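You operate a simulated robot arm through the tools that you are given. There is no shell and no other tool. Be economical: measure what you need, move in short steps, check, and stop when the job is done.

You are at the controls of a simulated two-armed robot. One attempt, no reset.

JOB
Fetch the white reducer from the top of the grey check bench and set it in the long green bin. Take the roll of yellow tape on the top of the grey check bench and put it away on the middle shelf of the blue rack. Take the green tag labelled "29" from the top of the blue check bench and leave it on the top of the cream heat cabinet. Take the white fitting with two black bands and put it on the orange filter with white pleats. Take the white fitting with two blue bands and leave it on top of the roll of blue tape on the top of the grey ring bench. Fetch the low white reducer with a blue band over a black band and set it on the top of the grey check bench. Open the left drawer of the grey check bench, fetch the yellow plug and set it in the inside of the grey check bench's left drawer, then shut the drawer. Open the dark blue drawer under the bench top. The order is free. Set down upright: white reducer, white fitting with two black bands, white fitting with two blue bands, low white reducer with a blue band over a black ba, yellow plug.
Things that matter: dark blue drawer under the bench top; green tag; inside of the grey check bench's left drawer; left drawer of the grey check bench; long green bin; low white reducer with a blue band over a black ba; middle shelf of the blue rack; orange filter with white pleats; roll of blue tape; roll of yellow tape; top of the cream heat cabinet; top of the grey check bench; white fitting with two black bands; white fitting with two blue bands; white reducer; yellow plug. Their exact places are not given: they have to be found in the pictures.

The check looks at the end state, three seconds after you hand in, the way a careful person would. Anything else that was tipped, shoved, dropped, spilled or broken makes it a failure.

ROBOT AND FRAMES
Two 7-joint arms with two-finger parallel grippers on one trunk, on a base that drives. Base frame: it is fixed to the floor where the robot stands at the start and does not move with it; the origin is under the middle of the robot, x ahead of it, y to its left, z up. Readings come in m, rad, newtons and seconds.
The left shoulder is at the start at [0.07, 0.133, 1.226], the right one opposite. Places, roughly: dark blue drawer under the bench top [-1.3, -0.3, 0.6]; green tag [0.5, 0.5, 0.75]; inside of the grey check bench's left drawer [0.7, -0.9, 0.6]; left drawer of the grey check bench [0.8, -0.9, 0.6]; long green bin (40x20x9 cm) [0.5, -0.5, 0.8]; low white reducer with a blue band (6x7x8 cm) [2.9, -1, 0.4]; middle shelf of the blue rack [5.3, 13.6, 0.9]; orange filter with white pleats (17x14x2 cm) [2.6, 2.5, 0.8]; roll of blue tape (9x9x5 cm) [2.6, 1.9, 0.8]; roll of yellow tape (7x7x5 cm) [0.8, 0, 0.8]; top of the cream heat cabinet (29x20 cm) [0.54, 1.14, 1.14]; top of the grey check bench [0.7, -0.5, 0.8]; white fitting with two black bands (5x6x9 cm) [2.8, -0.5, 0.8]; white fitting with two blue bands (6x7x9 cm) [2.9, -0.2, 0.8]; white reducer (6x6x8 cm) [0.5, -0.1, 0.8]; yellow plug (6x6x8 cm) [3, -1.1, 0.8]. Payload 1.57 kg a hand.
The tool frame of a hand sits at the grasp point between the pads (the TCP): z along the fingers, y along the line on which they close. The tips reach 0.03 m beyond it. Largest opening 0.08 m; finger width 0.017, thickness 0.012; the body of the gripper, 0.04 by 0.082 m, starts 0.08 m behind the TCP.
Orientation is that of the tool frame in the base frame, as [roll, pitch, yaw] about the fixed x, y, z axes, in that order (R = Rz(yaw) Ry(pitch) Rx(roll)). With the fingers straight down and closing along the base's y, the tool's x points along the base's -x, its y along +y and its z along -z.

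CONTROLS
- The arms move only by the tool step_arm. It takes "left_deltas", "right_deltas" or both (then of equal length, played together; a hand with none holds still); each is a list of rows, each an object of numbers (a shift or turn left out is 0, a gripper value left out holds the last): "x", "y", "z": the shift along the tool's x, y, z in m; "ax", "ay", "az": the turn, a rotation vector about the tool's x, y, z in rad. In form: [{"x": .., "y": .., "z": .., "ax": .., "ay": .., "az": ..}, ...]. A call has 1 to 8 rows; each row shifts and turns the commanded pose from where the row before left it, along the tool's axes as they then stand. "left_grip" and "right_grip" are, for a hand that has rows, the gripper command, from -1 (shut) to 1 (fully open), values between in proportion, set as the call begins (left out, the last holds). Each row takes 0.2 s and may step no farther than 0.05 m and 0.15 rad from the row before; otherwise, or with a gripper value out of range, the whole call is refused. A pose out of reach is approached as far as the arm can. The call stops where the force on the tool passes 40 N (or 10 N more than at its start, if that is more) or the arm is blocked; 0.2 s more then pass. The fingers move at their own pace (about 0.153 m/s each) and stop on an object; they squeeze with about 31 N. The grip force told is the motor's: it shows also when the fingers shut on nothing. Time passes only in rows, and 0.2 s behind the last, so rows that do not move let the fingers close. It gives the time, the measured TCP pose, the force on the tool (base axes), the opening and the grip force at its end, in the units of the frame above (readings bear some noise), with the torque about the TCP (base axes, N m) and any sound that the robot's microphone picked up.
- Cameras (640 x 400 px; columns grow to the right, rows downward): "scene" is now at [0.1054, -0.0379, 1.4188]; the picture's right is [-0.56, -0.83, 0.00], its down [-0.72, 0.48, -0.50] and it looks along [0.42, -0.28, -0.86] (base axes); focal length 214 px, centre (320, 200). "left" rides on the left gripper at [0.072, 0.007, -0.122] in its tool frame; the picture's right is [-0.09, 1.00, 0.00], its down [-0.84, -0.08, -0.54] and it looks along [-0.54, -0.05, 0.84] (tool axes); focal length 238 px, centre (320, 200). "right" rides on the right gripper at [0.072, -0.007, -0.122] in its tool frame; the picture's right is [0.09, 1.00, 0.00], its down [-0.84, 0.08, -0.54] and it looks along [-0.54, 0.05, 0.84] (tool axes); focal length 238 px, centre (320, 200).
- get_image(camera): a new picture of that camera. No time passes.
- move_column(by): slides the trunk up (or, below 0, down) by that many m; the arms and the scene camera ride with it, the base frame stays. It gives what a move gives, with no picture.
- steer(legs): drives the robot by 1 to 6 legs, each [ahead, left, turn to the left] in m, m and rad, along the robot's own axes; the way and the turn of a leg run together, so that a leg with both is an arc; at most 1.5 m and 3.142 rad a leg. The arms and the cameras ride along, it lands a little off, and it stops where it bumps. It gives what a move gives.
- aim_head(pan, tilt): turns the head with the scene camera to pan (to the left, within 1.501 rad either way) and tilt (down, from -0.506 to 1.204), counted from straight ahead of the robot. It gives what a move gives.
- probe_pixels(camera, pixels): for up to 12 pixels [column, row] of the newest picture of that camera ("zoom" is the newest enlarged one), the place [x, y, z] in the base frame of the surface seen there, good to about 0.003 m. No time passes.
- enlarge(camera, box): a new picture of the part [left, top, right, bottom] of that camera's present view, enlarged. No time passes.
- close_job(): hands the job in; it is judged then, once.

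Go step by step. Measure first, check grasps and placings, and put right what went wrong. The budget is 329 turns and 218 pictures, counting those below and the enlarged ones. Unless the task says otherwise, let go and move clear before handing in.

The tools are called after "Emit:" as a command line: name --argument value ..., lists and objects as JSON in quotes. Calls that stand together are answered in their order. step_arm: Moves the arms, as the interface text tells. Its arguments: {"type":"object","properties":{"left_deltas":{"type":"array"},"left_grip":{"type":"number"},"right_deltas":{"type":"array"},"right_grip":{"type":"number"}},"required":[]} The other tools are called the same way: move_column (by) slides the trunk up or down; steer (legs) drives the base; aim_head (pan, tilt) turns the head that bears the scene camera; get_image (camera) takes a picture; probe_pixels (camera, pixels) gives the place of the surface under pixels of a picture; enlarge (camera, box) takes an enlarged picture of a part of a camera's view; close_job () hands the job in.

At the start:

```text
t: 0.0
left_tool_pos: [0.4563, 0.2668, 1.1777]
left_tcp_rot: [3.14, -0.001, -3.14]
left_force: [0.2, 0.3, 0.6]
left_ft_torque: [-0.02, 0.04, 0.02]
left_finger_gap: 0.08
left_grasp_force: 0.2
right_tool_pos: [0.4745, -0.2276, 1.1488]
right_tcp_rot: [-3.141, 0.001, 3.141]
right_force: [0.4, 0.1, -0.1]
right_ft_torque: [-0.03, 0.01, -0.02]
right_finger_gap: 0.08
right_grasp_force: 0.1
trunk travel left (down, up): [-0.8, 0.14]
robot x, y, heading: [-0.0036, 0.0041, -0.001]
head pan, tilt: [-0.59, 1.044]
```

scene: 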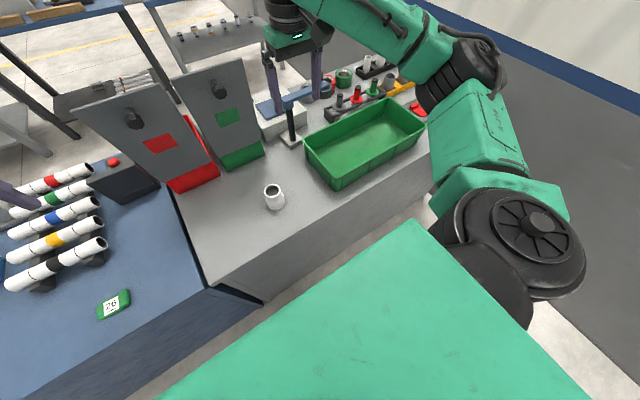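
right: 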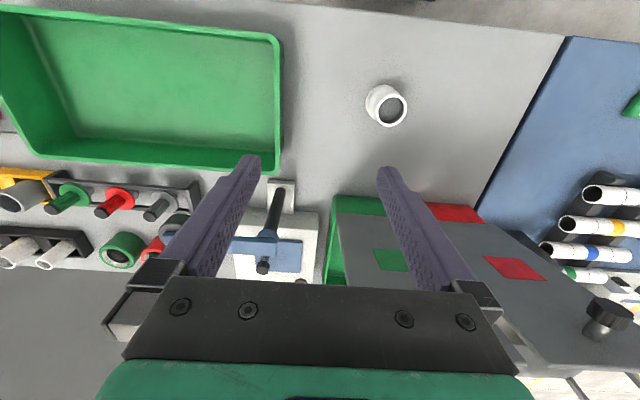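
left: 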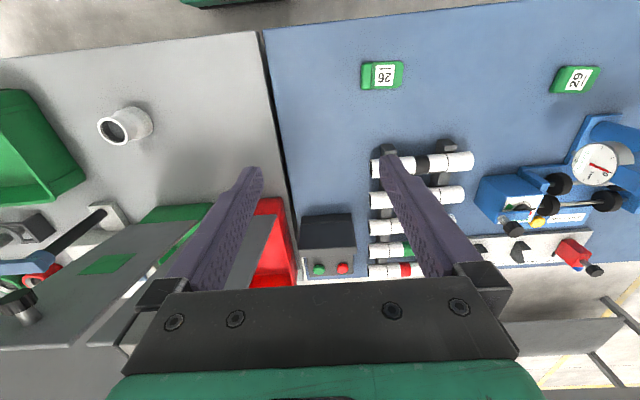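

The first pictures show the white reducer at right-cam (387,105) and tag "29" at left-cam (575,79). I'll measure those, the bin and the bench edges.

Emit:
probe_pixels --camera "right" --pixels '[[390, 108], [372, 100], [404, 110], [150, 90], [275, 40], [270, 160], [40, 155], [400, 60], [500, 60], [560, 40], [265, 265], [340, 205]]'

Emit:
probe_pixels --camera "left" --pixels '[[575, 79], [560, 68], [600, 68], [553, 92], [590, 92], [500, 60], [380, 75], [262, 30], [590, 165], [520, 190], [420, 160], [330, 230]]'

Emit:
aim_head --pan 0.0 --tilt 0.6

Emit:
get_image --camera "scene"

```text
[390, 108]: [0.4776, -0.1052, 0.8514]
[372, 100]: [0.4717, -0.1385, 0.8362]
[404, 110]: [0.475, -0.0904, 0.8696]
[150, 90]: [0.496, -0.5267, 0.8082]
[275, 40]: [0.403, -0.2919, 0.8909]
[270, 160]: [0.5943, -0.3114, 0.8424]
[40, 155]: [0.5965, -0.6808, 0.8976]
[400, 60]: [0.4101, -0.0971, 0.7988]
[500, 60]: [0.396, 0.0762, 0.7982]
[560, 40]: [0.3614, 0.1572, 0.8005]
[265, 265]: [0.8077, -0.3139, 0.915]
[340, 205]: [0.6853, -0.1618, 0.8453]
```

```text
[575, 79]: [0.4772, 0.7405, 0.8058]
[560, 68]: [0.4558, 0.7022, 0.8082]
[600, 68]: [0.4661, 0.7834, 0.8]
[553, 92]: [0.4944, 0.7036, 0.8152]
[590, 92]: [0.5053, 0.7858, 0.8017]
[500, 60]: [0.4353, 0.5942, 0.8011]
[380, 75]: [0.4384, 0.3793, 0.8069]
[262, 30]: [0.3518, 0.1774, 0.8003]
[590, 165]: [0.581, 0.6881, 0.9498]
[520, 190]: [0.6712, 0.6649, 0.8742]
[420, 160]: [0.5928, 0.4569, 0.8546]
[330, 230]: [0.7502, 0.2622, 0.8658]
```

```text
t: 1.0
left_tool_pos: [0.4556, 0.266, 1.1787]
left_tcp_rot: [3.142, 0.0, 3.141]
left_force: [0.6, -0.2, 0.0]
left_ft_torque: [-0.01, -0.02, 0.03]
left_finger_gap: 0.08
left_grasp_force: 0.1
right_tool_pos: [0.4737, -0.2272, 1.1471]
right_tcp_rot: [3.141, 0.001, -3.14]
right_force: [0.2, 0.1, 0.1]
right_ft_torque: [0.01, 0.03, -0.01]
right_finger_gap: 0.0799
right_grasp_force: 0.0
trunk travel left (down, up): [-0.8, 0.14]
robot x, y, heading: [0.0032, -0.0013, -0.002]
head pan, tilt: [0.0, 0.6]
```

```text
214 pictures are left
```

scene: 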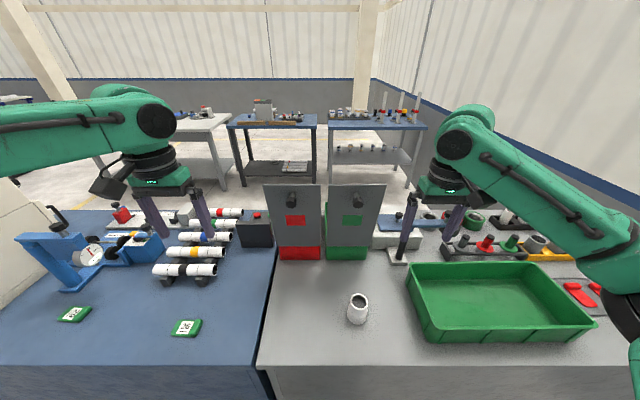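

The bench top is at z≈0.80 and the reducer stands near (0.475,-0.11). I'll take closer looks at the reducer and the surrounding scene.

Emit:
enlarge --camera "scene" --box '[230, 180, 490, 350]'

Emit:
probe_pixels --camera "zoom" --pixels '[[313, 295], [290, 290], [335, 290], [310, 345], [313, 320]]'

Emit:
aim_head --pan -1.2 --tilt 0.6

Emit:
get_image --camera "scene"

Emit:
aim_head --pan 1.2 --tilt 0.6

Emit:
get_image --camera "scene"

```text
2.35 times, centred on (360, 265) of scene
```

zoom: 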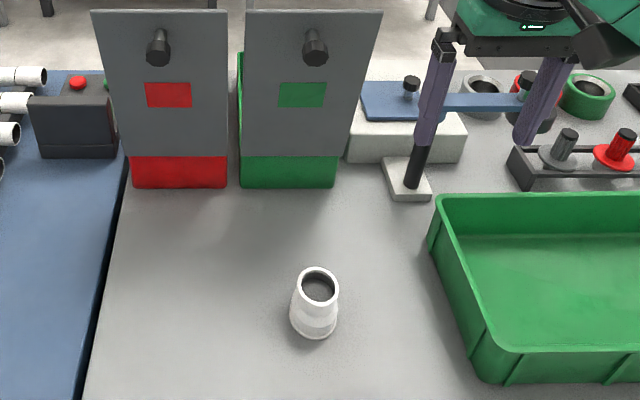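

```text
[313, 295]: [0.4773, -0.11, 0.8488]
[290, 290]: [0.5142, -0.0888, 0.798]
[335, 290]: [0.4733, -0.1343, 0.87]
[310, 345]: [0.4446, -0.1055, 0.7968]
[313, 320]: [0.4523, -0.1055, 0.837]
```

```text
t: 2.4
left_tool_pos: [0.4549, 0.2651, 1.1782]
left_tcp_rot: [-3.141, 0.001, -3.141]
left_force: [0.3, -0.8, -0.1]
left_ft_torque: [0.03, -0.02, 0.01]
left_finger_gap: 0.08
left_grasp_force: 0.0
right_tool_pos: [0.474, -0.2273, 1.1478]
right_tcp_rot: [3.141, 0.002, 3.141]
right_force: [-1.4, -0.3, -0.2]
right_ft_torque: [0.0, 0.02, -0.01]
right_finger_gap: 0.0801
right_grasp_force: 0.0
trunk travel left (down, up): [-0.8, 0.14]
robot x, y, heading: [-0.0018, -0.0025, 0.002]
head pan, tilt: [-1.201, 0.6]
```

```text
212 pictures are left
```

scene: 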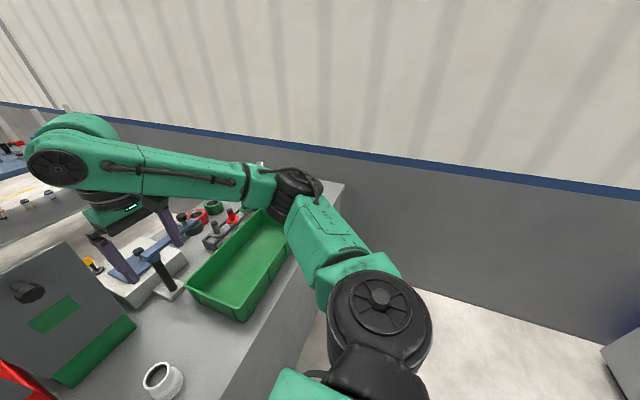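

```text
t: 4.6
left_tool_pos: [0.4541, 0.2657, 1.178]
left_tcp_rot: [3.142, -0.002, 3.141]
left_force: [-1.1, 0.2, -1.1]
left_ft_torque: [0.0, -0.04, -0.03]
left_finger_gap: 0.0799
left_grasp_force: 0.0
right_tool_pos: [0.4746, -0.227, 1.1481]
right_tcp_rot: [-3.142, 0.0, 3.141]
right_force: [0.4, 0.5, 0.6]
right_ft_torque: [0.0, 0.02, 0.0]
right_finger_gap: 0.0799
right_grasp_force: 0.0
trunk travel left (down, up): [-0.8, 0.14]
robot x, y, heading: [-0.0013, -0.0009, 0.001]
head pan, tilt: [1.201, 0.6]
```

```text
211 pictures are left
```

scene: 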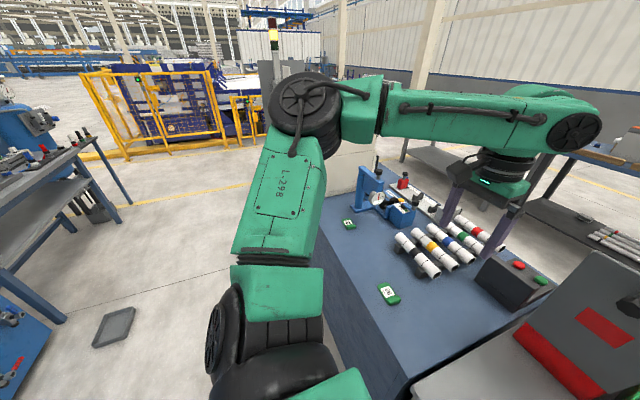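

The reducer's centre is about (0.475,-0.107), 0.80–0.88 high. I'll bring the right hand over it and check.

Emit:
step_arm --right_deltas '[{"y": 0.04}, {"y": 0.04}, {"y": 0.04}, {"z": 0.05}, {"z": 0.05}, {"z": 0.05}, {"z": 0.045}, {}]' --right_grip 1

Emit:
get_image --camera "right"

```text
t: 6.4
left_tool_pos: [0.4545, 0.2653, 1.1782]
left_tcp_rot: [3.14, 0.001, -3.141]
left_force: [0.1, -0.6, -0.3]
left_ft_torque: [-0.01, 0.0, 0.01]
left_finger_gap: 0.0801
left_grasp_force: 0.1
right_tool_pos: [0.4754, -0.1077, 0.9535]
right_tcp_rot: [3.141, 0.001, 3.141]
right_force: [0.7, 0.3, 0.1]
right_ft_torque: [-0.01, 0.01, 0.0]
right_finger_gap: 0.0803
right_grasp_force: 0.0
trunk travel left (down, up): [-0.8, 0.14]
robot x, y, heading: [-0.0015, 0.0029, -0.004]
head pan, tilt: [1.201, 0.6]
```

```text
210 pictures are left
```

right: 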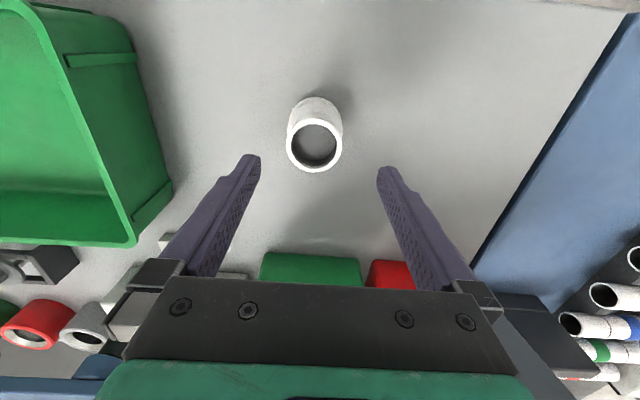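

The rim centre at (316,145) is right where a point 7 cm below the TCP would project (321,147). I'll go straight down and grip.

Emit:
step_arm --right_deltas '[{"y": -0.003, "z": 0.04}, {"z": 0.04}, {"z": 0.035}, {}]'

Emit:
step_arm --right_deltas '[{}, {}, {}]' --right_grip -1

Emit:
step_arm --right_deltas '[{"z": -0.05}, {"z": -0.05}, {"z": -0.04}, {}]'

Emit:
get_image --camera "right"

```text
t: 7.4
left_tool_pos: [0.4556, 0.265, 1.1783]
left_tcp_rot: [-3.141, -0.001, -3.141]
left_force: [-0.3, -0.1, 0.0]
left_ft_torque: [0.01, -0.01, 0.01]
left_finger_gap: 0.0802
left_grasp_force: 0.1
right_tool_pos: [0.475, -0.111, 0.8362]
right_tcp_rot: [3.141, 0.0, 3.142]
right_force: [-0.6, -0.5, -0.7]
right_ft_torque: [-0.01, 0.01, 0.0]
right_finger_gap: 0.08
right_grasp_force: 0.0
trunk travel left (down, up): [-0.8, 0.14]
robot x, y, heading: [0.0008, 0.0025, -0.003]
head pan, tilt: [1.201, 0.6]
```

```text
t: 8.2
left_tool_pos: [0.4549, 0.2667, 1.1783]
left_tcp_rot: [3.141, 0.001, 3.141]
left_force: [0.7, 0.1, 0.3]
left_ft_torque: [0.01, 0.02, 0.03]
left_finger_gap: 0.0802
left_grasp_force: 0.1
right_tool_pos: [0.4757, -0.1107, 0.8369]
right_tcp_rot: [-3.141, 0.0, -3.142]
right_force: [0.7, 0.5, 0.0]
right_ft_torque: [0.01, 0.0, -0.01]
right_finger_gap: 0.0573
right_grasp_force: 30.6
trunk travel left (down, up): [-0.8, 0.14]
robot x, y, heading: [-0.0012, 0.0022, -0.0]
head pan, tilt: [1.201, 0.6]
```

```text
t: 9.2
left_tool_pos: [0.4553, 0.2651, 1.1788]
left_tcp_rot: [3.141, -0.001, -3.141]
left_force: [-0.3, -0.1, 0.2]
left_ft_torque: [-0.03, 0.04, 0.03]
left_finger_gap: 0.0802
left_grasp_force: 0.2
right_tool_pos: [0.4728, -0.1114, 0.9769]
right_tcp_rot: [3.141, -0.001, -3.14]
right_force: [0.4, 0.7, -1.1]
right_ft_torque: [0.0, 0.0, -0.02]
right_finger_gap: 0.0574
right_grasp_force: 31.0
trunk travel left (down, up): [-0.8, 0.14]
robot x, y, heading: [-0.0036, 0.0004, -0.007]
head pan, tilt: [1.201, 0.6]
```

```text
209 pictures are left
```

right: 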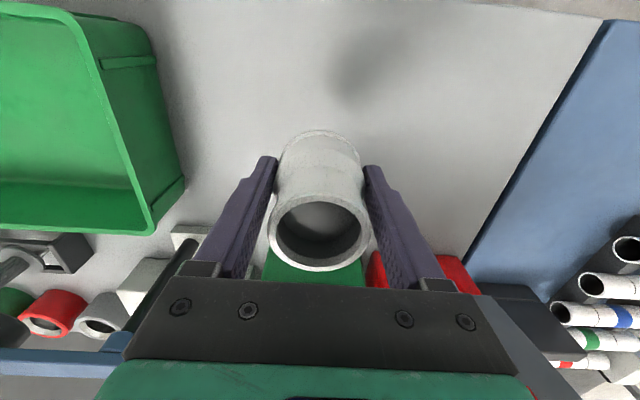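

Held at 0.057 m. I'll carry it over to the bin's middle at (0.50,-0.42).

Emit:
step_arm --right_deltas '[{"y": -0.045, "x": -0.005}, {"y": -0.045, "x": -0.005}, {"y": -0.045, "x": -0.005}, {"y": -0.045, "x": -0.005}, {"y": -0.045, "x": -0.005}, {"y": -0.045}, {"y": -0.04}, {}]'

Emit:
get_image --camera "right"

Emit:
probe_pixels --camera "right" --pixels '[[320, 100], [250, 120], [380, 110]]'

```text
t: 11.0
left_tool_pos: [0.456, 0.2662, 1.1783]
left_tcp_rot: [3.141, 0.0, 3.141]
left_force: [0.4, 0.3, -0.1]
left_ft_torque: [0.0, 0.03, -0.02]
left_finger_gap: 0.08
left_grasp_force: 0.1
right_tool_pos: [0.4986, -0.4215, 0.9766]
right_tcp_rot: [-3.141, 0.001, 3.141]
right_force: [-0.9, 0.7, -0.6]
right_ft_torque: [-0.01, 0.03, 0.0]
right_finger_gap: 0.0575
right_grasp_force: 30.9
trunk travel left (down, up): [-0.8, 0.14]
robot x, y, heading: [0.0, -0.0039, -0.002]
head pan, tilt: [1.201, 0.6]
```

```text
208 pictures are left
```

right: 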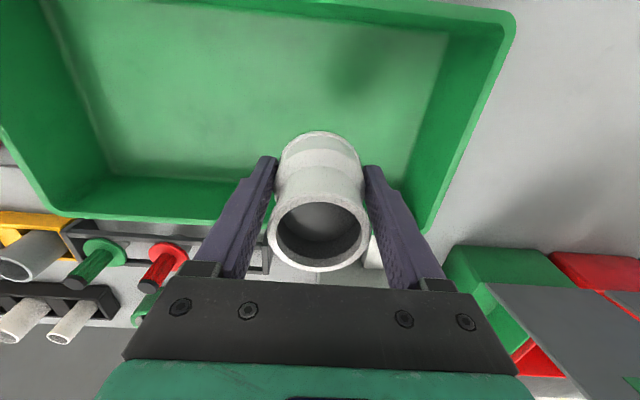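

```text
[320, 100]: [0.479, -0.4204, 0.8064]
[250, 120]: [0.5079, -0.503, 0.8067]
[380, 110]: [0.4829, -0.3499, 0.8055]
```

Floor is at 0.806. Lowering until the base nearly touches, then releasing.

Emit:
step_arm --right_deltas '[{"z": 0.04}, {"z": 0.04}, {"z": 0.035}, {"z": 0.008}, {"z": 0.005}, {}]'

Emit:
step_arm --right_deltas '[{}, {}]' --right_grip 1

Emit:
step_arm --right_deltas '[{"z": -0.03}, {"z": -0.05}, {"z": -0.05}, {"z": -0.05}, {"z": -0.05}, {}]'

Emit:
get_image --camera "right"

```text
t: 12.4
left_tool_pos: [0.4558, 0.266, 1.1781]
left_tcp_rot: [-3.141, 0.0, -3.141]
left_force: [-0.2, 0.7, 0.1]
left_ft_torque: [-0.01, 0.01, -0.01]
left_finger_gap: 0.0798
left_grasp_force: 0.1
right_tool_pos: [0.4986, -0.4211, 0.8496]
right_tcp_rot: [-3.141, 0.001, 3.14]
right_force: [-0.5, 0.1, -0.1]
right_ft_torque: [-0.01, 0.02, -0.01]
right_finger_gap: 0.0575
right_grasp_force: 30.6
trunk travel left (down, up): [-0.8, 0.14]
robot x, y, heading: [-0.0003, 0.0015, -0.0]
head pan, tilt: [1.201, 0.6]
```

```text
t: 13.0
left_tool_pos: [0.4554, 0.267, 1.1788]
left_tcp_rot: [3.141, 0.0, -3.141]
left_force: [0.1, -0.1, -0.2]
left_ft_torque: [0.01, -0.01, 0.0]
left_finger_gap: 0.08
left_grasp_force: 0.0
right_tool_pos: [0.4983, -0.4223, 0.8496]
right_tcp_rot: [-3.141, 0.001, -3.141]
right_force: [0.6, 0.2, 0.2]
right_ft_torque: [-0.01, -0.04, 0.02]
right_finger_gap: 0.08
right_grasp_force: 0.0
trunk travel left (down, up): [-0.8, 0.14]
robot x, y, heading: [0.0013, 0.0027, -0.0]
head pan, tilt: [1.201, 0.6]
```

```text
t: 14.4
left_tool_pos: [0.4564, 0.2665, 1.1774]
left_tcp_rot: [3.14, -0.001, -3.141]
left_force: [-0.2, -0.4, -0.2]
left_ft_torque: [-0.01, 0.01, -0.01]
left_finger_gap: 0.08
left_grasp_force: 0.0
right_tool_pos: [0.4982, -0.4192, 1.0829]
right_tcp_rot: [3.141, -0.002, 3.141]
right_force: [0.0, 0.1, 0.5]
right_ft_torque: [0.01, -0.01, 0.0]
right_finger_gap: 0.08
right_grasp_force: 0.0
trunk travel left (down, up): [-0.8, 0.14]
robot x, y, heading: [-0.0014, 0.0008, -0.004]
head pan, tilt: [1.201, 0.6]
```

```text
207 pictures are left
```

right: 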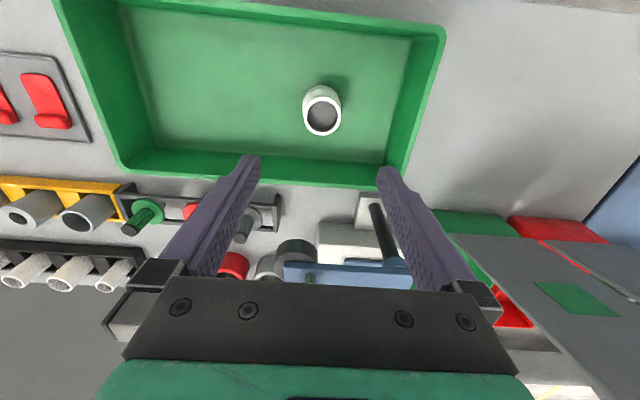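

The reducer stands upright in the bin at (322,115). Next is tag "29": I'll raise and pull in the right hand, then drive left 0.42 m.

Emit:
step_arm --right_deltas '[{"z": -0.04, "x": 0.03, "y": 0.02}, {"z": -0.04, "x": 0.03, "y": 0.03}, {"z": -0.03, "x": 0.03, "y": 0.03}, {"x": 0.03, "y": 0.03}]'

Emit:
steer --legs '[[0, 0.42, 0]]'

Emit:
get_image --camera "left"

Emit:
get_image --camera "scene"

```text
refused: row 1 steps farther than a row can; nothing moved
```

```text
t: 16.9
left_tool_pos: [0.4551, 0.6777, 1.1783]
left_tcp_rot: [3.14, 0.0, 3.14]
left_force: [0.8, 0.6, -0.2]
left_ft_torque: [0.01, -0.02, 0.02]
left_finger_gap: 0.08
left_grasp_force: 0.0
right_tool_pos: [0.4961, -0.0074, 1.0815]
right_tcp_rot: [3.141, 0.001, 3.137]
right_force: [-0.2, 0.2, -0.2]
right_ft_torque: [-0.02, -0.03, 0.03]
right_finger_gap: 0.0801
right_grasp_force: 0.1
trunk travel left (down, up): [-0.8, 0.14]
robot x, y, heading: [-0.0032, 0.4129, -0.002]
head pan, tilt: [1.201, 0.6]
```

```text
206 pictures are left
```

left: 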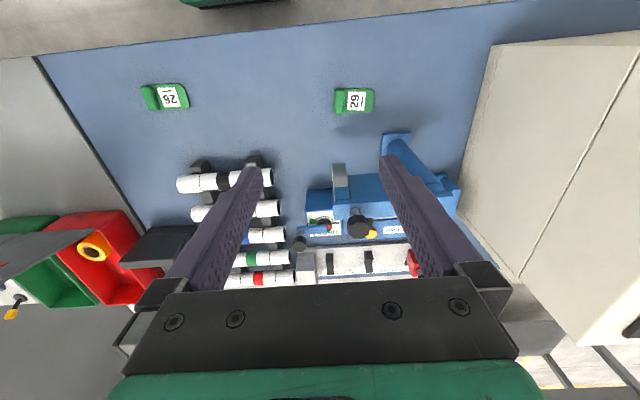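

```text
205 pictures are left
```

scene: 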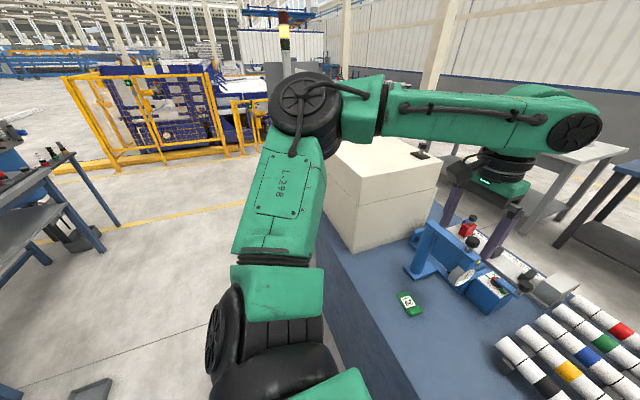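

Tag 29 is at left-cam (353,101); the yellow tape shows in/behind the red bin at (95,247). Zooming on the tag and measuring.

Emit:
enlarge --camera "left" --box '[300, 60, 420, 135]'

Emit:
probe_pixels --camera "zoom" --pixels '[[185, 150], [185, 280], [390, 150], [390, 280], [300, 220], [200, 220], [300, 152], [300, 285]]'

Emit:
probe_pixels --camera "left" --pixels '[[352, 60], [495, 50], [520, 275], [560, 100], [600, 200], [395, 135], [340, 170], [580, 330], [638, 100]]'

```text
5.33 times, centred on (360, 98) of left
```

zoom: 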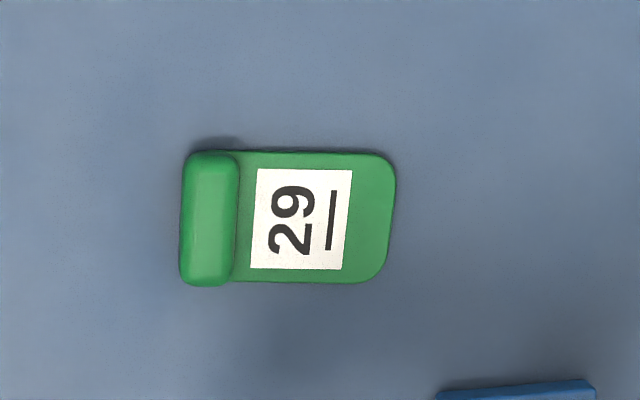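

```text
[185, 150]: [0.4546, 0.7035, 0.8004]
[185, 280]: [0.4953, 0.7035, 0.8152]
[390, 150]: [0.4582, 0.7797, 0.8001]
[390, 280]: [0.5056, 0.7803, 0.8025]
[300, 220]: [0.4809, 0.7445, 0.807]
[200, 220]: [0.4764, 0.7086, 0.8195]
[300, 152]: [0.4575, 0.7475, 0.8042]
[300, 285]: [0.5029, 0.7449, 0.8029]
```

```text
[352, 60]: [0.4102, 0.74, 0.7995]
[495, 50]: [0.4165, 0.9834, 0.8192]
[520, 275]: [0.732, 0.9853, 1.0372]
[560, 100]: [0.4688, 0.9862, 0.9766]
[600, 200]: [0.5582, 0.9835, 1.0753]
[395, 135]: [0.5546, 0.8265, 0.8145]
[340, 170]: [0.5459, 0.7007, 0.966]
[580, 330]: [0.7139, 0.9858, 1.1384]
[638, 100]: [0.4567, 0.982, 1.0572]
```

The tag's ridge (z to 0.82) is centred near (0.478,0.7125) and runs along x, so the current closing direction suits. Moving above it and down partway.

Emit:
step_arm --left_deltas '[{"y": 0.035}, {"x": -0.023}, {"z": 0.05}, {"z": 0.05}, {"z": 0.05}, {"z": 0.05}, {"z": 0.05}, {}]' --left_grip 0.2

Emit:
get_image --camera "left"

```text
t: 18.7
left_tool_pos: [0.4781, 0.7127, 0.9296]
left_tcp_rot: [3.14, 0.002, 3.141]
left_force: [-0.6, -0.6, 0.4]
left_ft_torque: [0.02, -0.01, -0.01]
left_finger_gap: 0.0482
left_grasp_force: 0.0
right_tool_pos: [0.4974, -0.0063, 1.0817]
right_tcp_rot: [3.141, 0.0, 3.14]
right_force: [0.3, -0.4, 0.1]
right_ft_torque: [-0.01, 0.01, 0.02]
right_finger_gap: 0.0802
right_grasp_force: 0.1
trunk travel left (down, up): [-0.8, 0.14]
robot x, y, heading: [0.0054, 0.4095, 0.002]
head pan, tilt: [1.201, 0.6]
```

```text
203 pictures are left
```

left: 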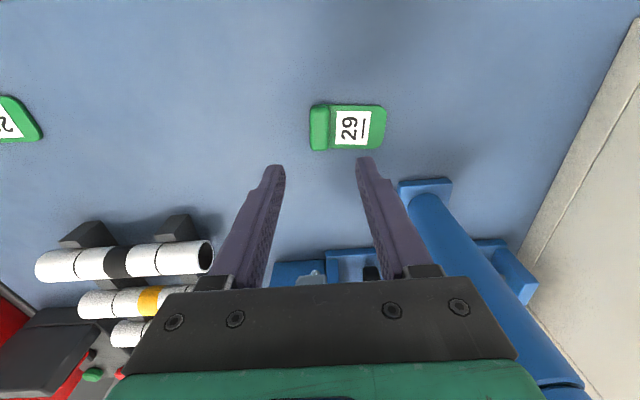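

Well aligned (ridge at (319,127)). Lowering to tip height 0.811, gripping and lifting.

Emit:
step_arm --left_deltas '[{"x": 0.004, "z": 0.045}, {"z": 0.035}, {"z": 0.008}, {}]'

Emit:
step_arm --left_deltas '[{}, {}, {}]' --left_grip -1

Emit:
step_arm --left_deltas '[{"z": -0.03}, {"z": -0.05}, {"z": -0.05}, {"z": -0.05}, {"z": -0.05}, {"z": -0.05}, {"z": -0.05}, {}]'

Emit:
get_image --camera "left"

```text
t: 19.7
left_tool_pos: [0.4696, 0.7146, 0.8517]
left_tcp_rot: [-3.141, 0.002, 3.141]
left_force: [-0.8, -0.6, 0.2]
left_ft_torque: [-0.02, 0.01, -0.02]
left_finger_gap: 0.0478
left_grasp_force: 0.1
left hand out of reach, approached as far as the arm can: row 2, 3
right_tool_pos: [0.4964, -0.0043, 1.0822]
right_tcp_rot: [3.139, 0.001, 3.14]
right_force: [-0.6, -0.1, -1.0]
right_ft_torque: [0.01, 0.01, 0.02]
right_finger_gap: 0.0802
right_grasp_force: 0.1
trunk travel left (down, up): [-0.8, 0.14]
robot x, y, heading: [-0.0027, 0.4102, -0.005]
head pan, tilt: [1.201, 0.6]
```

```text
t: 20.5
left_tool_pos: [0.4688, 0.7143, 0.8516]
left_tcp_rot: [3.141, 0.0, -3.141]
left_force: [0.7, 0.5, 0.3]
left_ft_torque: [-0.01, 0.03, 0.0]
left_finger_gap: 0.0002
left_grasp_force: 21.8
right_tool_pos: [0.4991, -0.0074, 1.0826]
right_tcp_rot: [3.141, 0.0, 3.139]
right_force: [0.3, -0.2, -0.1]
right_ft_torque: [0.01, 0.01, 0.01]
right_finger_gap: 0.0801
right_grasp_force: 0.0
trunk travel left (down, up): [-0.8, 0.14]
robot x, y, heading: [0.0014, 0.414, 0.0]
head pan, tilt: [1.201, 0.6]
```

```text
t: 22.3
left_tool_pos: [0.4694, 0.7134, 1.1817]
left_tcp_rot: [-3.142, 0.001, 3.141]
left_force: [-0.5, -0.5, -0.2]
left_ft_torque: [-0.05, 0.0, -0.02]
left_finger_gap: 0.0002
left_grasp_force: 20.9
right_tool_pos: [0.498, -0.0061, 1.0823]
right_tcp_rot: [3.141, -0.001, 3.14]
right_force: [-0.3, -0.1, 0.0]
right_ft_torque: [-0.01, 0.04, -0.03]
right_finger_gap: 0.0803
right_grasp_force: 0.0
trunk travel left (down, up): [-0.8, 0.14]
robot x, y, heading: [-0.0031, 0.4171, -0.004]
head pan, tilt: [1.201, 0.6]
```

```text
202 pictures are left
```

left: 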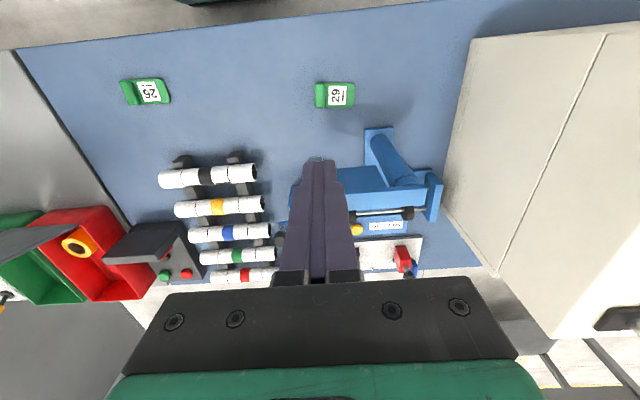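

The arm ran out of reach 1 cm too high, so the fingers closed on air; the tag is undisturbed. I'll lower the trunk 0.12 m (right hand raised first) and retry.

Emit:
step_arm --left_deltas '[{}, {}, {}]' --right_deltas '[{"z": -0.05}, {"z": -0.05}, {}]' --left_grip 0.2

Emit:
move_column --by -0.12

Emit:
step_arm --left_deltas '[{"x": -0.006, "z": 0.045}, {"z": 0.045}, {"z": 0.04}, {}]'

Emit:
get_image --camera "left"

```text
t: 23.1
left_tool_pos: [0.4706, 0.7137, 1.1818]
left_tcp_rot: [3.14, 0.001, 3.141]
left_force: [-0.7, -0.2, -0.2]
left_ft_torque: [0.02, 0.01, 0.0]
left_finger_gap: 0.0482
left_grasp_force: 0.1
right_tool_pos: [0.4975, -0.0035, 1.1831]
right_tcp_rot: [3.14, -0.001, 3.14]
right_force: [-0.2, 0.4, 0.9]
right_ft_torque: [0.01, 0.0, -0.01]
right_finger_gap: 0.0798
right_grasp_force: 0.1
trunk travel left (down, up): [-0.8, 0.14]
robot x, y, heading: [-0.0011, 0.4131, -0.001]
head pan, tilt: [1.201, 0.6]
```

```text
t: 24.6
left_tool_pos: [0.4683, 0.7135, 1.0614]
left_tcp_rot: [-3.141, -0.001, 3.141]
left_force: [1.1, -0.4, 0.2]
left_ft_torque: [-0.01, -0.01, -0.01]
left_finger_gap: 0.0481
left_grasp_force: 0.1
right_tool_pos: [0.4979, -0.0038, 1.0642]
right_tcp_rot: [-3.141, -0.001, 3.141]
right_force: [0.1, -0.1, -0.3]
right_ft_torque: [-0.02, 0.01, -0.01]
right_finger_gap: 0.0802
right_grasp_force: 0.0
trunk travel left (down, up): [-0.68, 0.26]
robot x, y, heading: [0.0007, 0.4086, 0.001]
head pan, tilt: [1.201, 0.6]
```

```text
t: 25.6
left_tool_pos: [0.474, 0.7124, 0.9315]
left_tcp_rot: [3.141, 0.004, 3.141]
left_force: [0.2, 0.6, 0.3]
left_ft_torque: [-0.01, 0.01, -0.01]
left_finger_gap: 0.0479
left_grasp_force: 0.1
right_tool_pos: [0.4969, -0.0054, 1.0643]
right_tcp_rot: [3.141, 0.0, 3.141]
right_force: [0.3, -0.6, 0.0]
right_ft_torque: [0.03, -0.02, 0.0]
right_finger_gap: 0.08
right_grasp_force: 0.0
trunk travel left (down, up): [-0.68, 0.26]
robot x, y, heading: [-0.002, 0.412, -0.005]
head pan, tilt: [1.201, 0.6]
```

```text
201 pictures are left
```

left: 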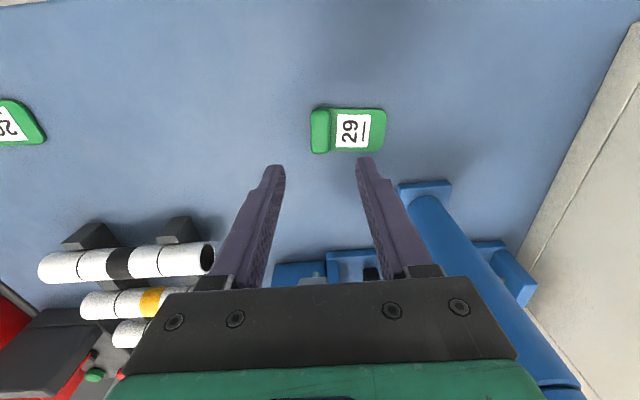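

Aligned with the ridge at (320,131). Descending 0.091 to TCP 0.8405, gripping, lifting.

Emit:
step_arm --left_deltas '[{"x": -0.002, "z": 0.045}, {"z": 0.036}, {"z": 0.01}, {}]'

Emit:
step_arm --left_deltas '[{}, {}, {}]' --left_grip -1

Emit:
step_arm --left_deltas '[{"z": -0.03}, {"z": -0.05}, {"z": -0.05}, {"z": -0.05}, {"z": -0.05}, {"z": -0.05}, {"z": -0.05}, {}]'

Emit:
get_image --camera "left"

```text
t: 26.6
left_tool_pos: [0.4782, 0.7133, 0.8414]
left_tcp_rot: [3.142, 0.0, 3.142]
left_force: [-0.4, -0.2, 0.3]
left_ft_torque: [0.0, -0.03, 0.02]
left_finger_gap: 0.0479
left_grasp_force: 0.0
right_tool_pos: [0.4972, -0.004, 1.0629]
right_tcp_rot: [-3.142, 0.0, 3.139]
right_force: [-0.7, 0.9, -0.3]
right_ft_torque: [-0.01, 0.0, 0.0]
right_finger_gap: 0.0801
right_grasp_force: 0.1
trunk travel left (down, up): [-0.68, 0.26]
robot x, y, heading: [-0.0003, 0.4134, -0.001]
head pan, tilt: [1.201, 0.6]
```

```text
t: 27.4
left_tool_pos: [0.4776, 0.7119, 0.8412]
left_tcp_rot: [-3.141, -0.001, -3.141]
left_force: [0.4, 0.4, 0.0]
left_ft_torque: [0.02, 0.01, 0.0]
left_finger_gap: 0.0189
left_grasp_force: 30.5
right_tool_pos: [0.4964, -0.0036, 1.0623]
right_tcp_rot: [-3.141, -0.001, 3.138]
right_force: [0.1, 0.1, -0.4]
right_ft_torque: [0.01, 0.02, 0.0]
right_finger_gap: 0.0798
right_grasp_force: 0.1
trunk travel left (down, up): [-0.68, 0.26]
robot x, y, heading: [-0.0021, 0.4118, -0.002]
head pan, tilt: [1.201, 0.6]
```

```text
t: 29.2
left_tool_pos: [0.4782, 0.7146, 1.173]
left_tcp_rot: [3.141, -0.001, 3.139]
left_force: [0.0, 0.5, -0.4]
left_ft_torque: [-0.04, -0.01, -0.03]
left_finger_gap: 0.0187
left_grasp_force: 31.4
right_tool_pos: [0.4969, -0.0032, 1.0642]
right_tcp_rot: [-3.14, -0.001, 3.138]
right_force: [0.9, 0.7, -1.0]
right_ft_torque: [0.01, -0.02, 0.0]
right_finger_gap: 0.08
right_grasp_force: 0.2
trunk travel left (down, up): [-0.68, 0.26]
robot x, y, heading: [-0.0058, 0.4175, -0.002]
head pan, tilt: [1.201, 0.6]
```

```text
200 pictures are left
```

left: 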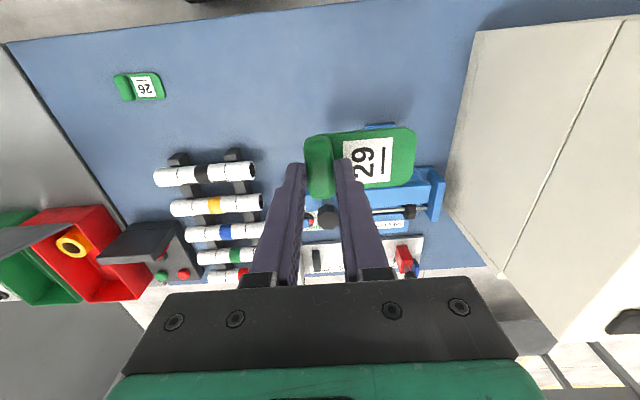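

Tag held (gap 0.0187). I'll raise the trunk 0.24 m and look at the cabinet top before driving.

Emit:
move_column --by 0.24

Emit:
get_image --camera "scene"

Emit:
get_image --camera "left"

Emit:
probe_pixels --camera "scene" --pixels '[[360, 185], [400, 175], [420, 190], [380, 200], [430, 150]]'

```text
t: 31.7
left_tool_pos: [0.4777, 0.7132, 1.4118]
left_tcp_rot: [-3.141, 0.0, 3.141]
left_force: [0.4, -1.1, 0.1]
left_ft_torque: [-0.01, 0.03, 0.02]
left_finger_gap: 0.0185
left_grasp_force: 30.8
right_tool_pos: [0.4976, -0.0041, 1.3039]
right_tcp_rot: [-3.141, 0.001, 3.14]
right_force: [-0.6, 1.5, -0.3]
right_ft_torque: [0.01, 0.02, 0.01]
right_finger_gap: 0.0803
right_grasp_force: 0.0
trunk travel left (down, up): [-0.92, 0.02]
robot x, y, heading: [-0.0027, 0.4091, -0.006]
head pan, tilt: [1.201, 0.6]
```

```text
199 pictures are left
```

scene: 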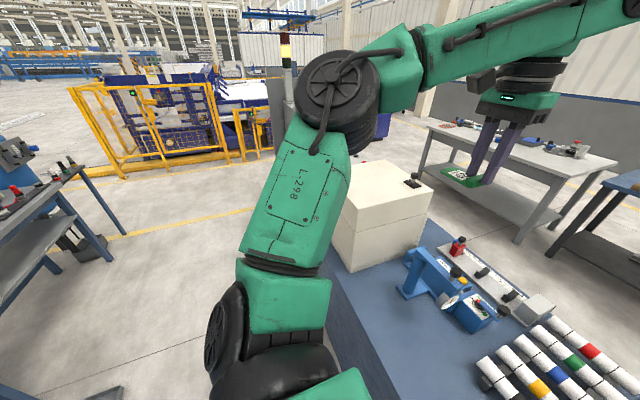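

```text
198 pictures are left
```

left: 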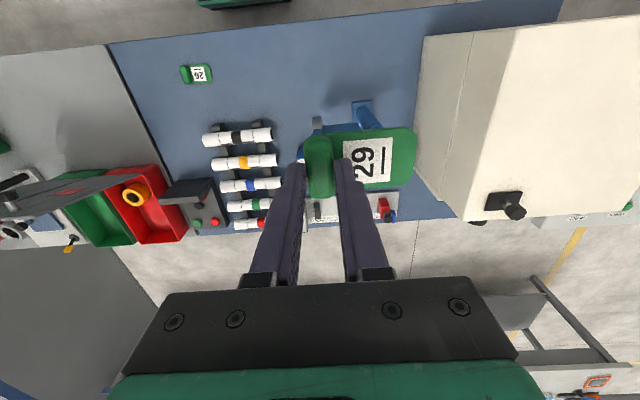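

```text
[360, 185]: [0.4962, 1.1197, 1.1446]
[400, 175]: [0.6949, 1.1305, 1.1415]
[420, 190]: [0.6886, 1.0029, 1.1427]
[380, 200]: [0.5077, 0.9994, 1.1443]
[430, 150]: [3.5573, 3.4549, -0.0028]
```

Cabinet top is z≈1.143, x≥0.45, y≥0.985. Driving left 0.385 m so the tag is over it.

Emit:
steer --legs '[[0, 0.385, 0]]'

Emit:
step_arm --left_deltas '[{"x": -0.03}, {"x": -0.03}, {"z": 0.05}, {"z": 0.05}, {}]'

Emit:
get_image --camera "left"

```text
t: 34.2
left_tool_pos: [0.4772, 1.0954, 1.4129]
left_tcp_rot: [3.138, 0.0, -3.141]
left_force: [0.3, 0.1, -0.4]
left_ft_torque: [0.01, -0.02, 0.0]
left_finger_gap: 0.0185
left_grasp_force: 31.2
right_tool_pos: [0.498, 0.3771, 1.3024]
right_tcp_rot: [3.139, 0.0, 3.141]
right_force: [-0.3, -0.1, -0.6]
right_ft_torque: [0.05, 0.0, 0.01]
right_finger_gap: 0.08
right_grasp_force: 0.1
trunk travel left (down, up): [-0.92, 0.02]
robot x, y, heading: [0.0018, 0.7982, 0.003]
head pan, tilt: [1.201, 0.6]
```

```text
t: 35.4
left_tool_pos: [0.5185, 1.0986, 1.2972]
left_tcp_rot: [3.14, -0.002, -3.139]
left_force: [0.3, 0.1, 0.1]
left_ft_torque: [0.0, 0.03, -0.04]
left_finger_gap: 0.0186
left_grasp_force: 29.9
left hand out of reach, approached as far as the arm can: row 2
right_tool_pos: [0.4991, 0.3788, 1.3017]
right_tcp_rot: [3.139, -0.002, -3.141]
right_force: [0.0, -0.3, 0.1]
right_ft_torque: [0.02, 0.01, -0.01]
right_finger_gap: 0.08
right_grasp_force: 0.1
trunk travel left (down, up): [-0.92, 0.02]
robot x, y, heading: [-0.0027, 0.7979, 0.001]
head pan, tilt: [1.201, 0.6]
```

```text
197 pictures are left
```

left: 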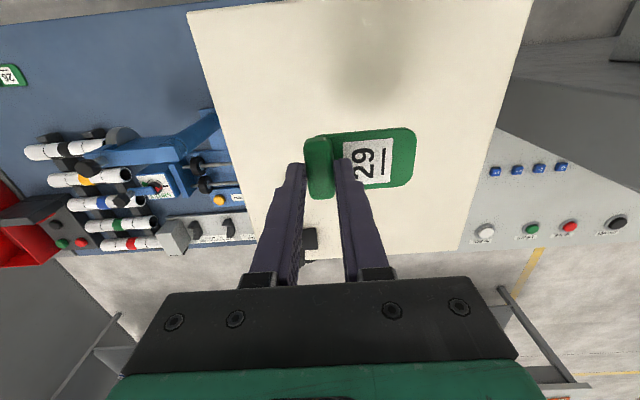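

I'll check the cabinet's edges around the drop point.

Emit:
probe_pixels --camera "left" --pixels '[[192, 20], [525, 10], [460, 240], [370, 100], [260, 180], [360, 20]]'

Emit:
step_arm --left_deltas '[{"x": -0.015, "z": 0.02}, {"z": 0.04}, {"z": 0.035}, {"z": 0.013}, {}]'

```text
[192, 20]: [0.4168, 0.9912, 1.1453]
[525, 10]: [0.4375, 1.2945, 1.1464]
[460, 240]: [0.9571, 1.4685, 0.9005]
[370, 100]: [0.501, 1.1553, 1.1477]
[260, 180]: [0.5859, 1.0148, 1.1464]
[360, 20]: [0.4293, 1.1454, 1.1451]
```

```text
t: 36.6
left_tool_pos: [0.5323, 1.1, 1.1901]
left_tcp_rot: [3.141, 0.0, -3.138]
left_force: [0.3, -0.3, -0.7]
left_ft_torque: [0.02, -0.02, 0.0]
left_finger_gap: 0.0188
left_grasp_force: 30.8
right_tool_pos: [0.4994, 0.3811, 1.3019]
right_tcp_rot: [-3.141, 0.0, 3.141]
right_force: [0.4, 0.2, 0.5]
right_ft_torque: [-0.07, -0.02, 0.01]
right_finger_gap: 0.0799
right_grasp_force: 0.1
trunk travel left (down, up): [-0.92, 0.02]
robot x, y, heading: [-0.0014, 0.7982, 0.001]
head pan, tilt: [1.201, 0.6]
```

Surface is at 1.1455, so the tag is ~3 mm above it. Lower 3 mm, release, retreat.

Emit:
step_arm --left_deltas '[{"z": 0.003}, {}]'

Emit:
step_arm --left_deltas '[{}, {}]' --left_grip 0.2

Emit:
step_arm --left_deltas '[{"z": -0.03}, {"z": -0.05}, {"z": -0.05}, {"z": -0.04}, {}]'

Emit:
get_image --camera "left"

```text
t: 37.2
left_tool_pos: [0.5326, 1.1018, 1.1871]
left_tcp_rot: [-3.141, -0.001, -3.141]
left_force: [0.2, 0.6, 0.7]
left_ft_torque: [-0.01, -0.01, 0.02]
left_finger_gap: 0.0183
left_grasp_force: 31.5
right_tool_pos: [0.4969, 0.3809, 1.3023]
right_tcp_rot: [-3.141, 0.0, -3.141]
right_force: [0.9, 1.1, 0.3]
right_ft_torque: [0.05, -0.01, 0.01]
right_finger_gap: 0.0798
right_grasp_force: 0.0
trunk travel left (down, up): [-0.92, 0.02]
robot x, y, heading: [0.0007, 0.7937, -0.0]
head pan, tilt: [1.201, 0.6]
```

```text
t: 37.8
left_tool_pos: [0.5318, 1.1009, 1.1864]
left_tcp_rot: [3.141, -0.001, -3.139]
left_force: [0.0, -0.6, -0.2]
left_ft_torque: [-0.03, -0.02, 0.0]
left_finger_gap: 0.0481
left_grasp_force: 0.1
right_tool_pos: [0.4981, 0.3812, 1.3027]
right_tcp_rot: [-3.141, -0.001, 3.141]
right_force: [0.3, 0.6, -0.7]
right_ft_torque: [0.02, -0.02, 0.0]
right_finger_gap: 0.08
right_grasp_force: 0.2
trunk travel left (down, up): [-0.92, 0.02]
robot x, y, heading: [-0.0007, 0.798, 0.002]
head pan, tilt: [1.201, 0.6]
```

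```text
t: 39.0
left_tool_pos: [0.5321, 1.1008, 1.3555]
left_tcp_rot: [-3.141, -0.001, -3.139]
left_force: [0.3, -0.9, -0.5]
left_ft_torque: [0.0, -0.01, -0.01]
left_finger_gap: 0.0479
left_grasp_force: 0.1
right_tool_pos: [0.4986, 0.3821, 1.3036]
right_tcp_rot: [3.142, -0.001, 3.142]
right_force: [-0.7, 0.1, -0.7]
right_ft_torque: [0.03, 0.03, -0.05]
right_finger_gap: 0.0801
right_grasp_force: 0.1
trunk travel left (down, up): [-0.92, 0.02]
robot x, y, heading: [-0.0005, 0.7978, 0.004]
head pan, tilt: [1.201, 0.6]
```

```text
196 pictures are left
```

left: 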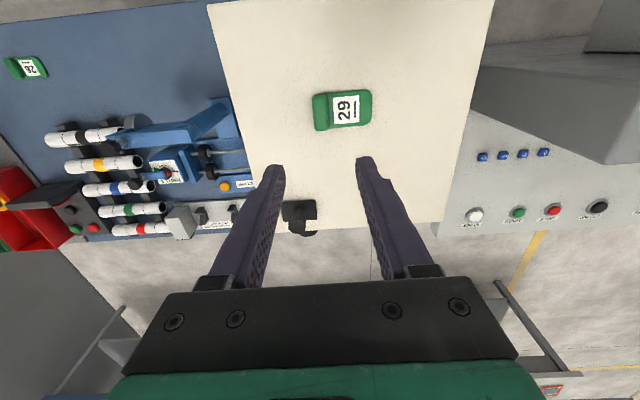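

The tag lies on the cabinet top. Next I'll survey the tape: drive right so the right hand is near the red bin and look.

Emit:
step_arm --left_deltas '[{"x": 0.04}, {"x": 0.04}, {}]'

Emit:
steer --legs '[[0, -0.4, 0]]'

Emit:
aim_head --pan -0.3 --tilt 0.7

Emit:
get_image --camera "scene"

Emit:
get_image --camera "right"

```text
t: 39.8
left_tool_pos: [0.4541, 1.0992, 1.3578]
left_tcp_rot: [3.141, -0.002, -3.141]
left_force: [1.0, 0.3, 0.0]
left_ft_torque: [0.04, 0.07, 0.01]
left_finger_gap: 0.0481
left_grasp_force: 0.0
right_tool_pos: [0.4981, 0.3791, 1.3024]
right_tcp_rot: [-3.141, -0.004, -3.141]
right_force: [-0.6, 0.3, 0.2]
right_ft_torque: [0.01, 0.01, -0.01]
right_finger_gap: 0.08
right_grasp_force: 0.0
trunk travel left (down, up): [-0.92, 0.02]
robot x, y, heading: [0.0001, 0.7961, -0.002]
head pan, tilt: [1.201, 0.6]
```

```text
t: 42.3
left_tool_pos: [0.453, 0.7005, 1.3563]
left_tcp_rot: [-3.141, 0.001, -3.138]
left_force: [0.2, 0.0, 0.0]
left_ft_torque: [0.01, 0.03, -0.02]
left_finger_gap: 0.0481
left_grasp_force: 0.1
right_tool_pos: [0.5011, -0.017, 1.304]
right_tcp_rot: [-3.14, 0.0, -3.136]
right_force: [0.5, 0.2, 0.5]
right_ft_torque: [0.01, -0.02, 0.02]
right_finger_gap: 0.0799
right_grasp_force: 0.0
trunk travel left (down, up): [-0.92, 0.02]
robot x, y, heading: [0.0011, 0.3941, 0.007]
head pan, tilt: [1.201, 0.6]
```

```text
t: 43.9
left_tool_pos: [0.4512, 0.6966, 1.3562]
left_tcp_rot: [3.141, -0.001, -3.136]
left_force: [-0.1, 0.7, -0.4]
left_ft_torque: [0.0, -0.02, 0.01]
left_finger_gap: 0.0482
left_grasp_force: 0.0
right_tool_pos: [0.5, -0.0211, 1.3025]
right_tcp_rot: [-3.14, 0.002, -3.137]
right_force: [-0.5, 0.4, 0.4]
right_ft_torque: [-0.01, -0.01, 0.0]
right_finger_gap: 0.0802
right_grasp_force: 0.1
trunk travel left (down, up): [-0.92, 0.02]
robot x, y, heading: [0.0018, 0.3942, 0.004]
head pan, tilt: [-0.3, 0.7]
```

```text
195 pictures are left
```

scene: 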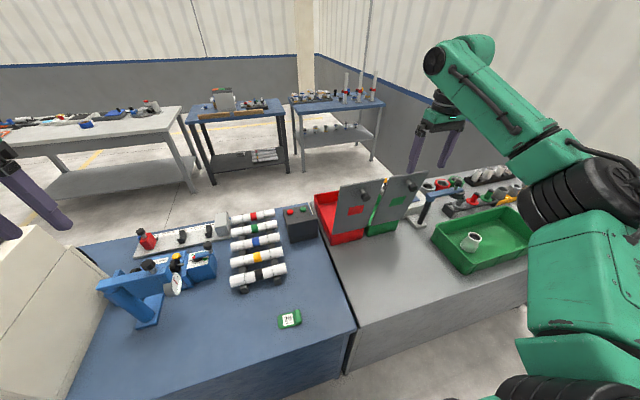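

```text
194 pictures are left
```

right: 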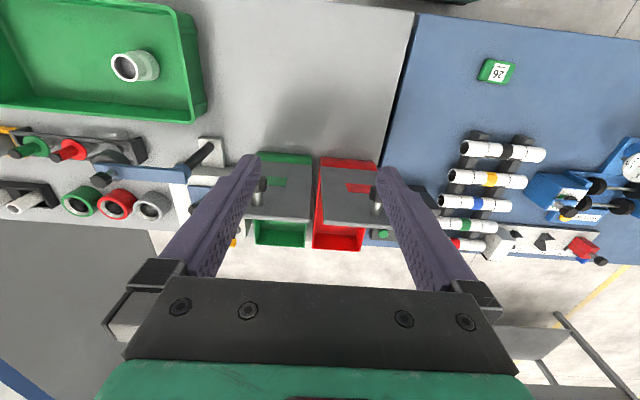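

The lids lean over the bins from the front, with the bins open at the back; the drawers seem to face the far side too. I'll measure the surroundings for a route round the bench.

Emit:
probe_pixels --camera "scene" --pixels '[[180, 130], [240, 115], [340, 110], [240, 180], [330, 160], [100, 200], [200, 200], [347, 190], [365, 235], [420, 180], [320, 195], [480, 165]]'

Emit:
aim_head --pan 0.7 --tilt 0.5

Emit:
get_image --camera "scene"

Emit:
probe_pixels --camera "scene" --pixels '[[450, 200], [560, 180], [400, 140], [300, 150], [200, 250], [100, 300], [330, 280], [50, 150], [150, 150], [240, 150]]'

```text
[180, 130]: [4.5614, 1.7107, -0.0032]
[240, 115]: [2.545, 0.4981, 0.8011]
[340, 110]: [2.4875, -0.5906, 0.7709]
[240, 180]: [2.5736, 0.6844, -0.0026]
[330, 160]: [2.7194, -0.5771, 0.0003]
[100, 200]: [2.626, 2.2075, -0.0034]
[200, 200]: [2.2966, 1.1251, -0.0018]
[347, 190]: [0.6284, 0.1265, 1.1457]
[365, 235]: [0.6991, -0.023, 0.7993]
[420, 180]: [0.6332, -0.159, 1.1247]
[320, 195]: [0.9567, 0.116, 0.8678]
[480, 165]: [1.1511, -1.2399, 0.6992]
```

```text
t: 45.1
left_tool_pos: [0.4513, 0.6986, 1.3561]
left_tcp_rot: [3.14, -0.001, -3.137]
left_force: [0.1, 0.1, 0.2]
left_ft_torque: [0.01, 0.01, 0.02]
left_finger_gap: 0.0482
left_grasp_force: 0.1
right_tool_pos: [0.5006, -0.0204, 1.3024]
right_tcp_rot: [-3.14, 0.0, -3.137]
right_force: [-0.1, -0.3, 0.2]
right_ft_torque: [-0.01, 0.04, 0.02]
right_finger_gap: 0.0802
right_grasp_force: 0.1
trunk travel left (down, up): [-0.92, 0.02]
robot x, y, heading: [0.0026, 0.397, 0.008]
head pan, tilt: [0.7, 0.499]
```

```text
193 pictures are left
```

scene: 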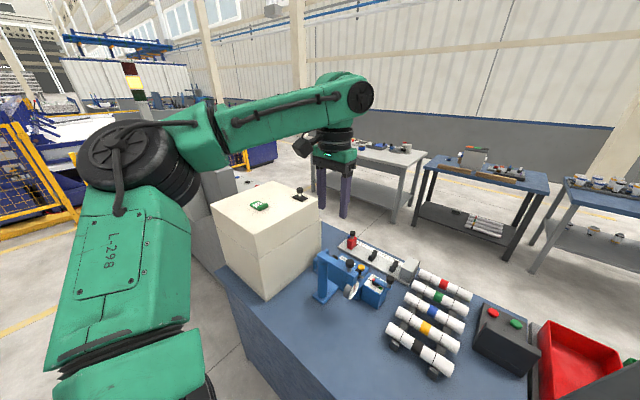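

```text
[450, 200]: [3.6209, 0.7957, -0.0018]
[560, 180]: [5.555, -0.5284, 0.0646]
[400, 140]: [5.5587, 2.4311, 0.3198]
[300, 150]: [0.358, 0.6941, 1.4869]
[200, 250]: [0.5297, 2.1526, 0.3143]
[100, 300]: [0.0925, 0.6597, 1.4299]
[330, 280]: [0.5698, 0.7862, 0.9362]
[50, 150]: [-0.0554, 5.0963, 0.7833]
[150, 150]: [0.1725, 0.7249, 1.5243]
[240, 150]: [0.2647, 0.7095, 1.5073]
```

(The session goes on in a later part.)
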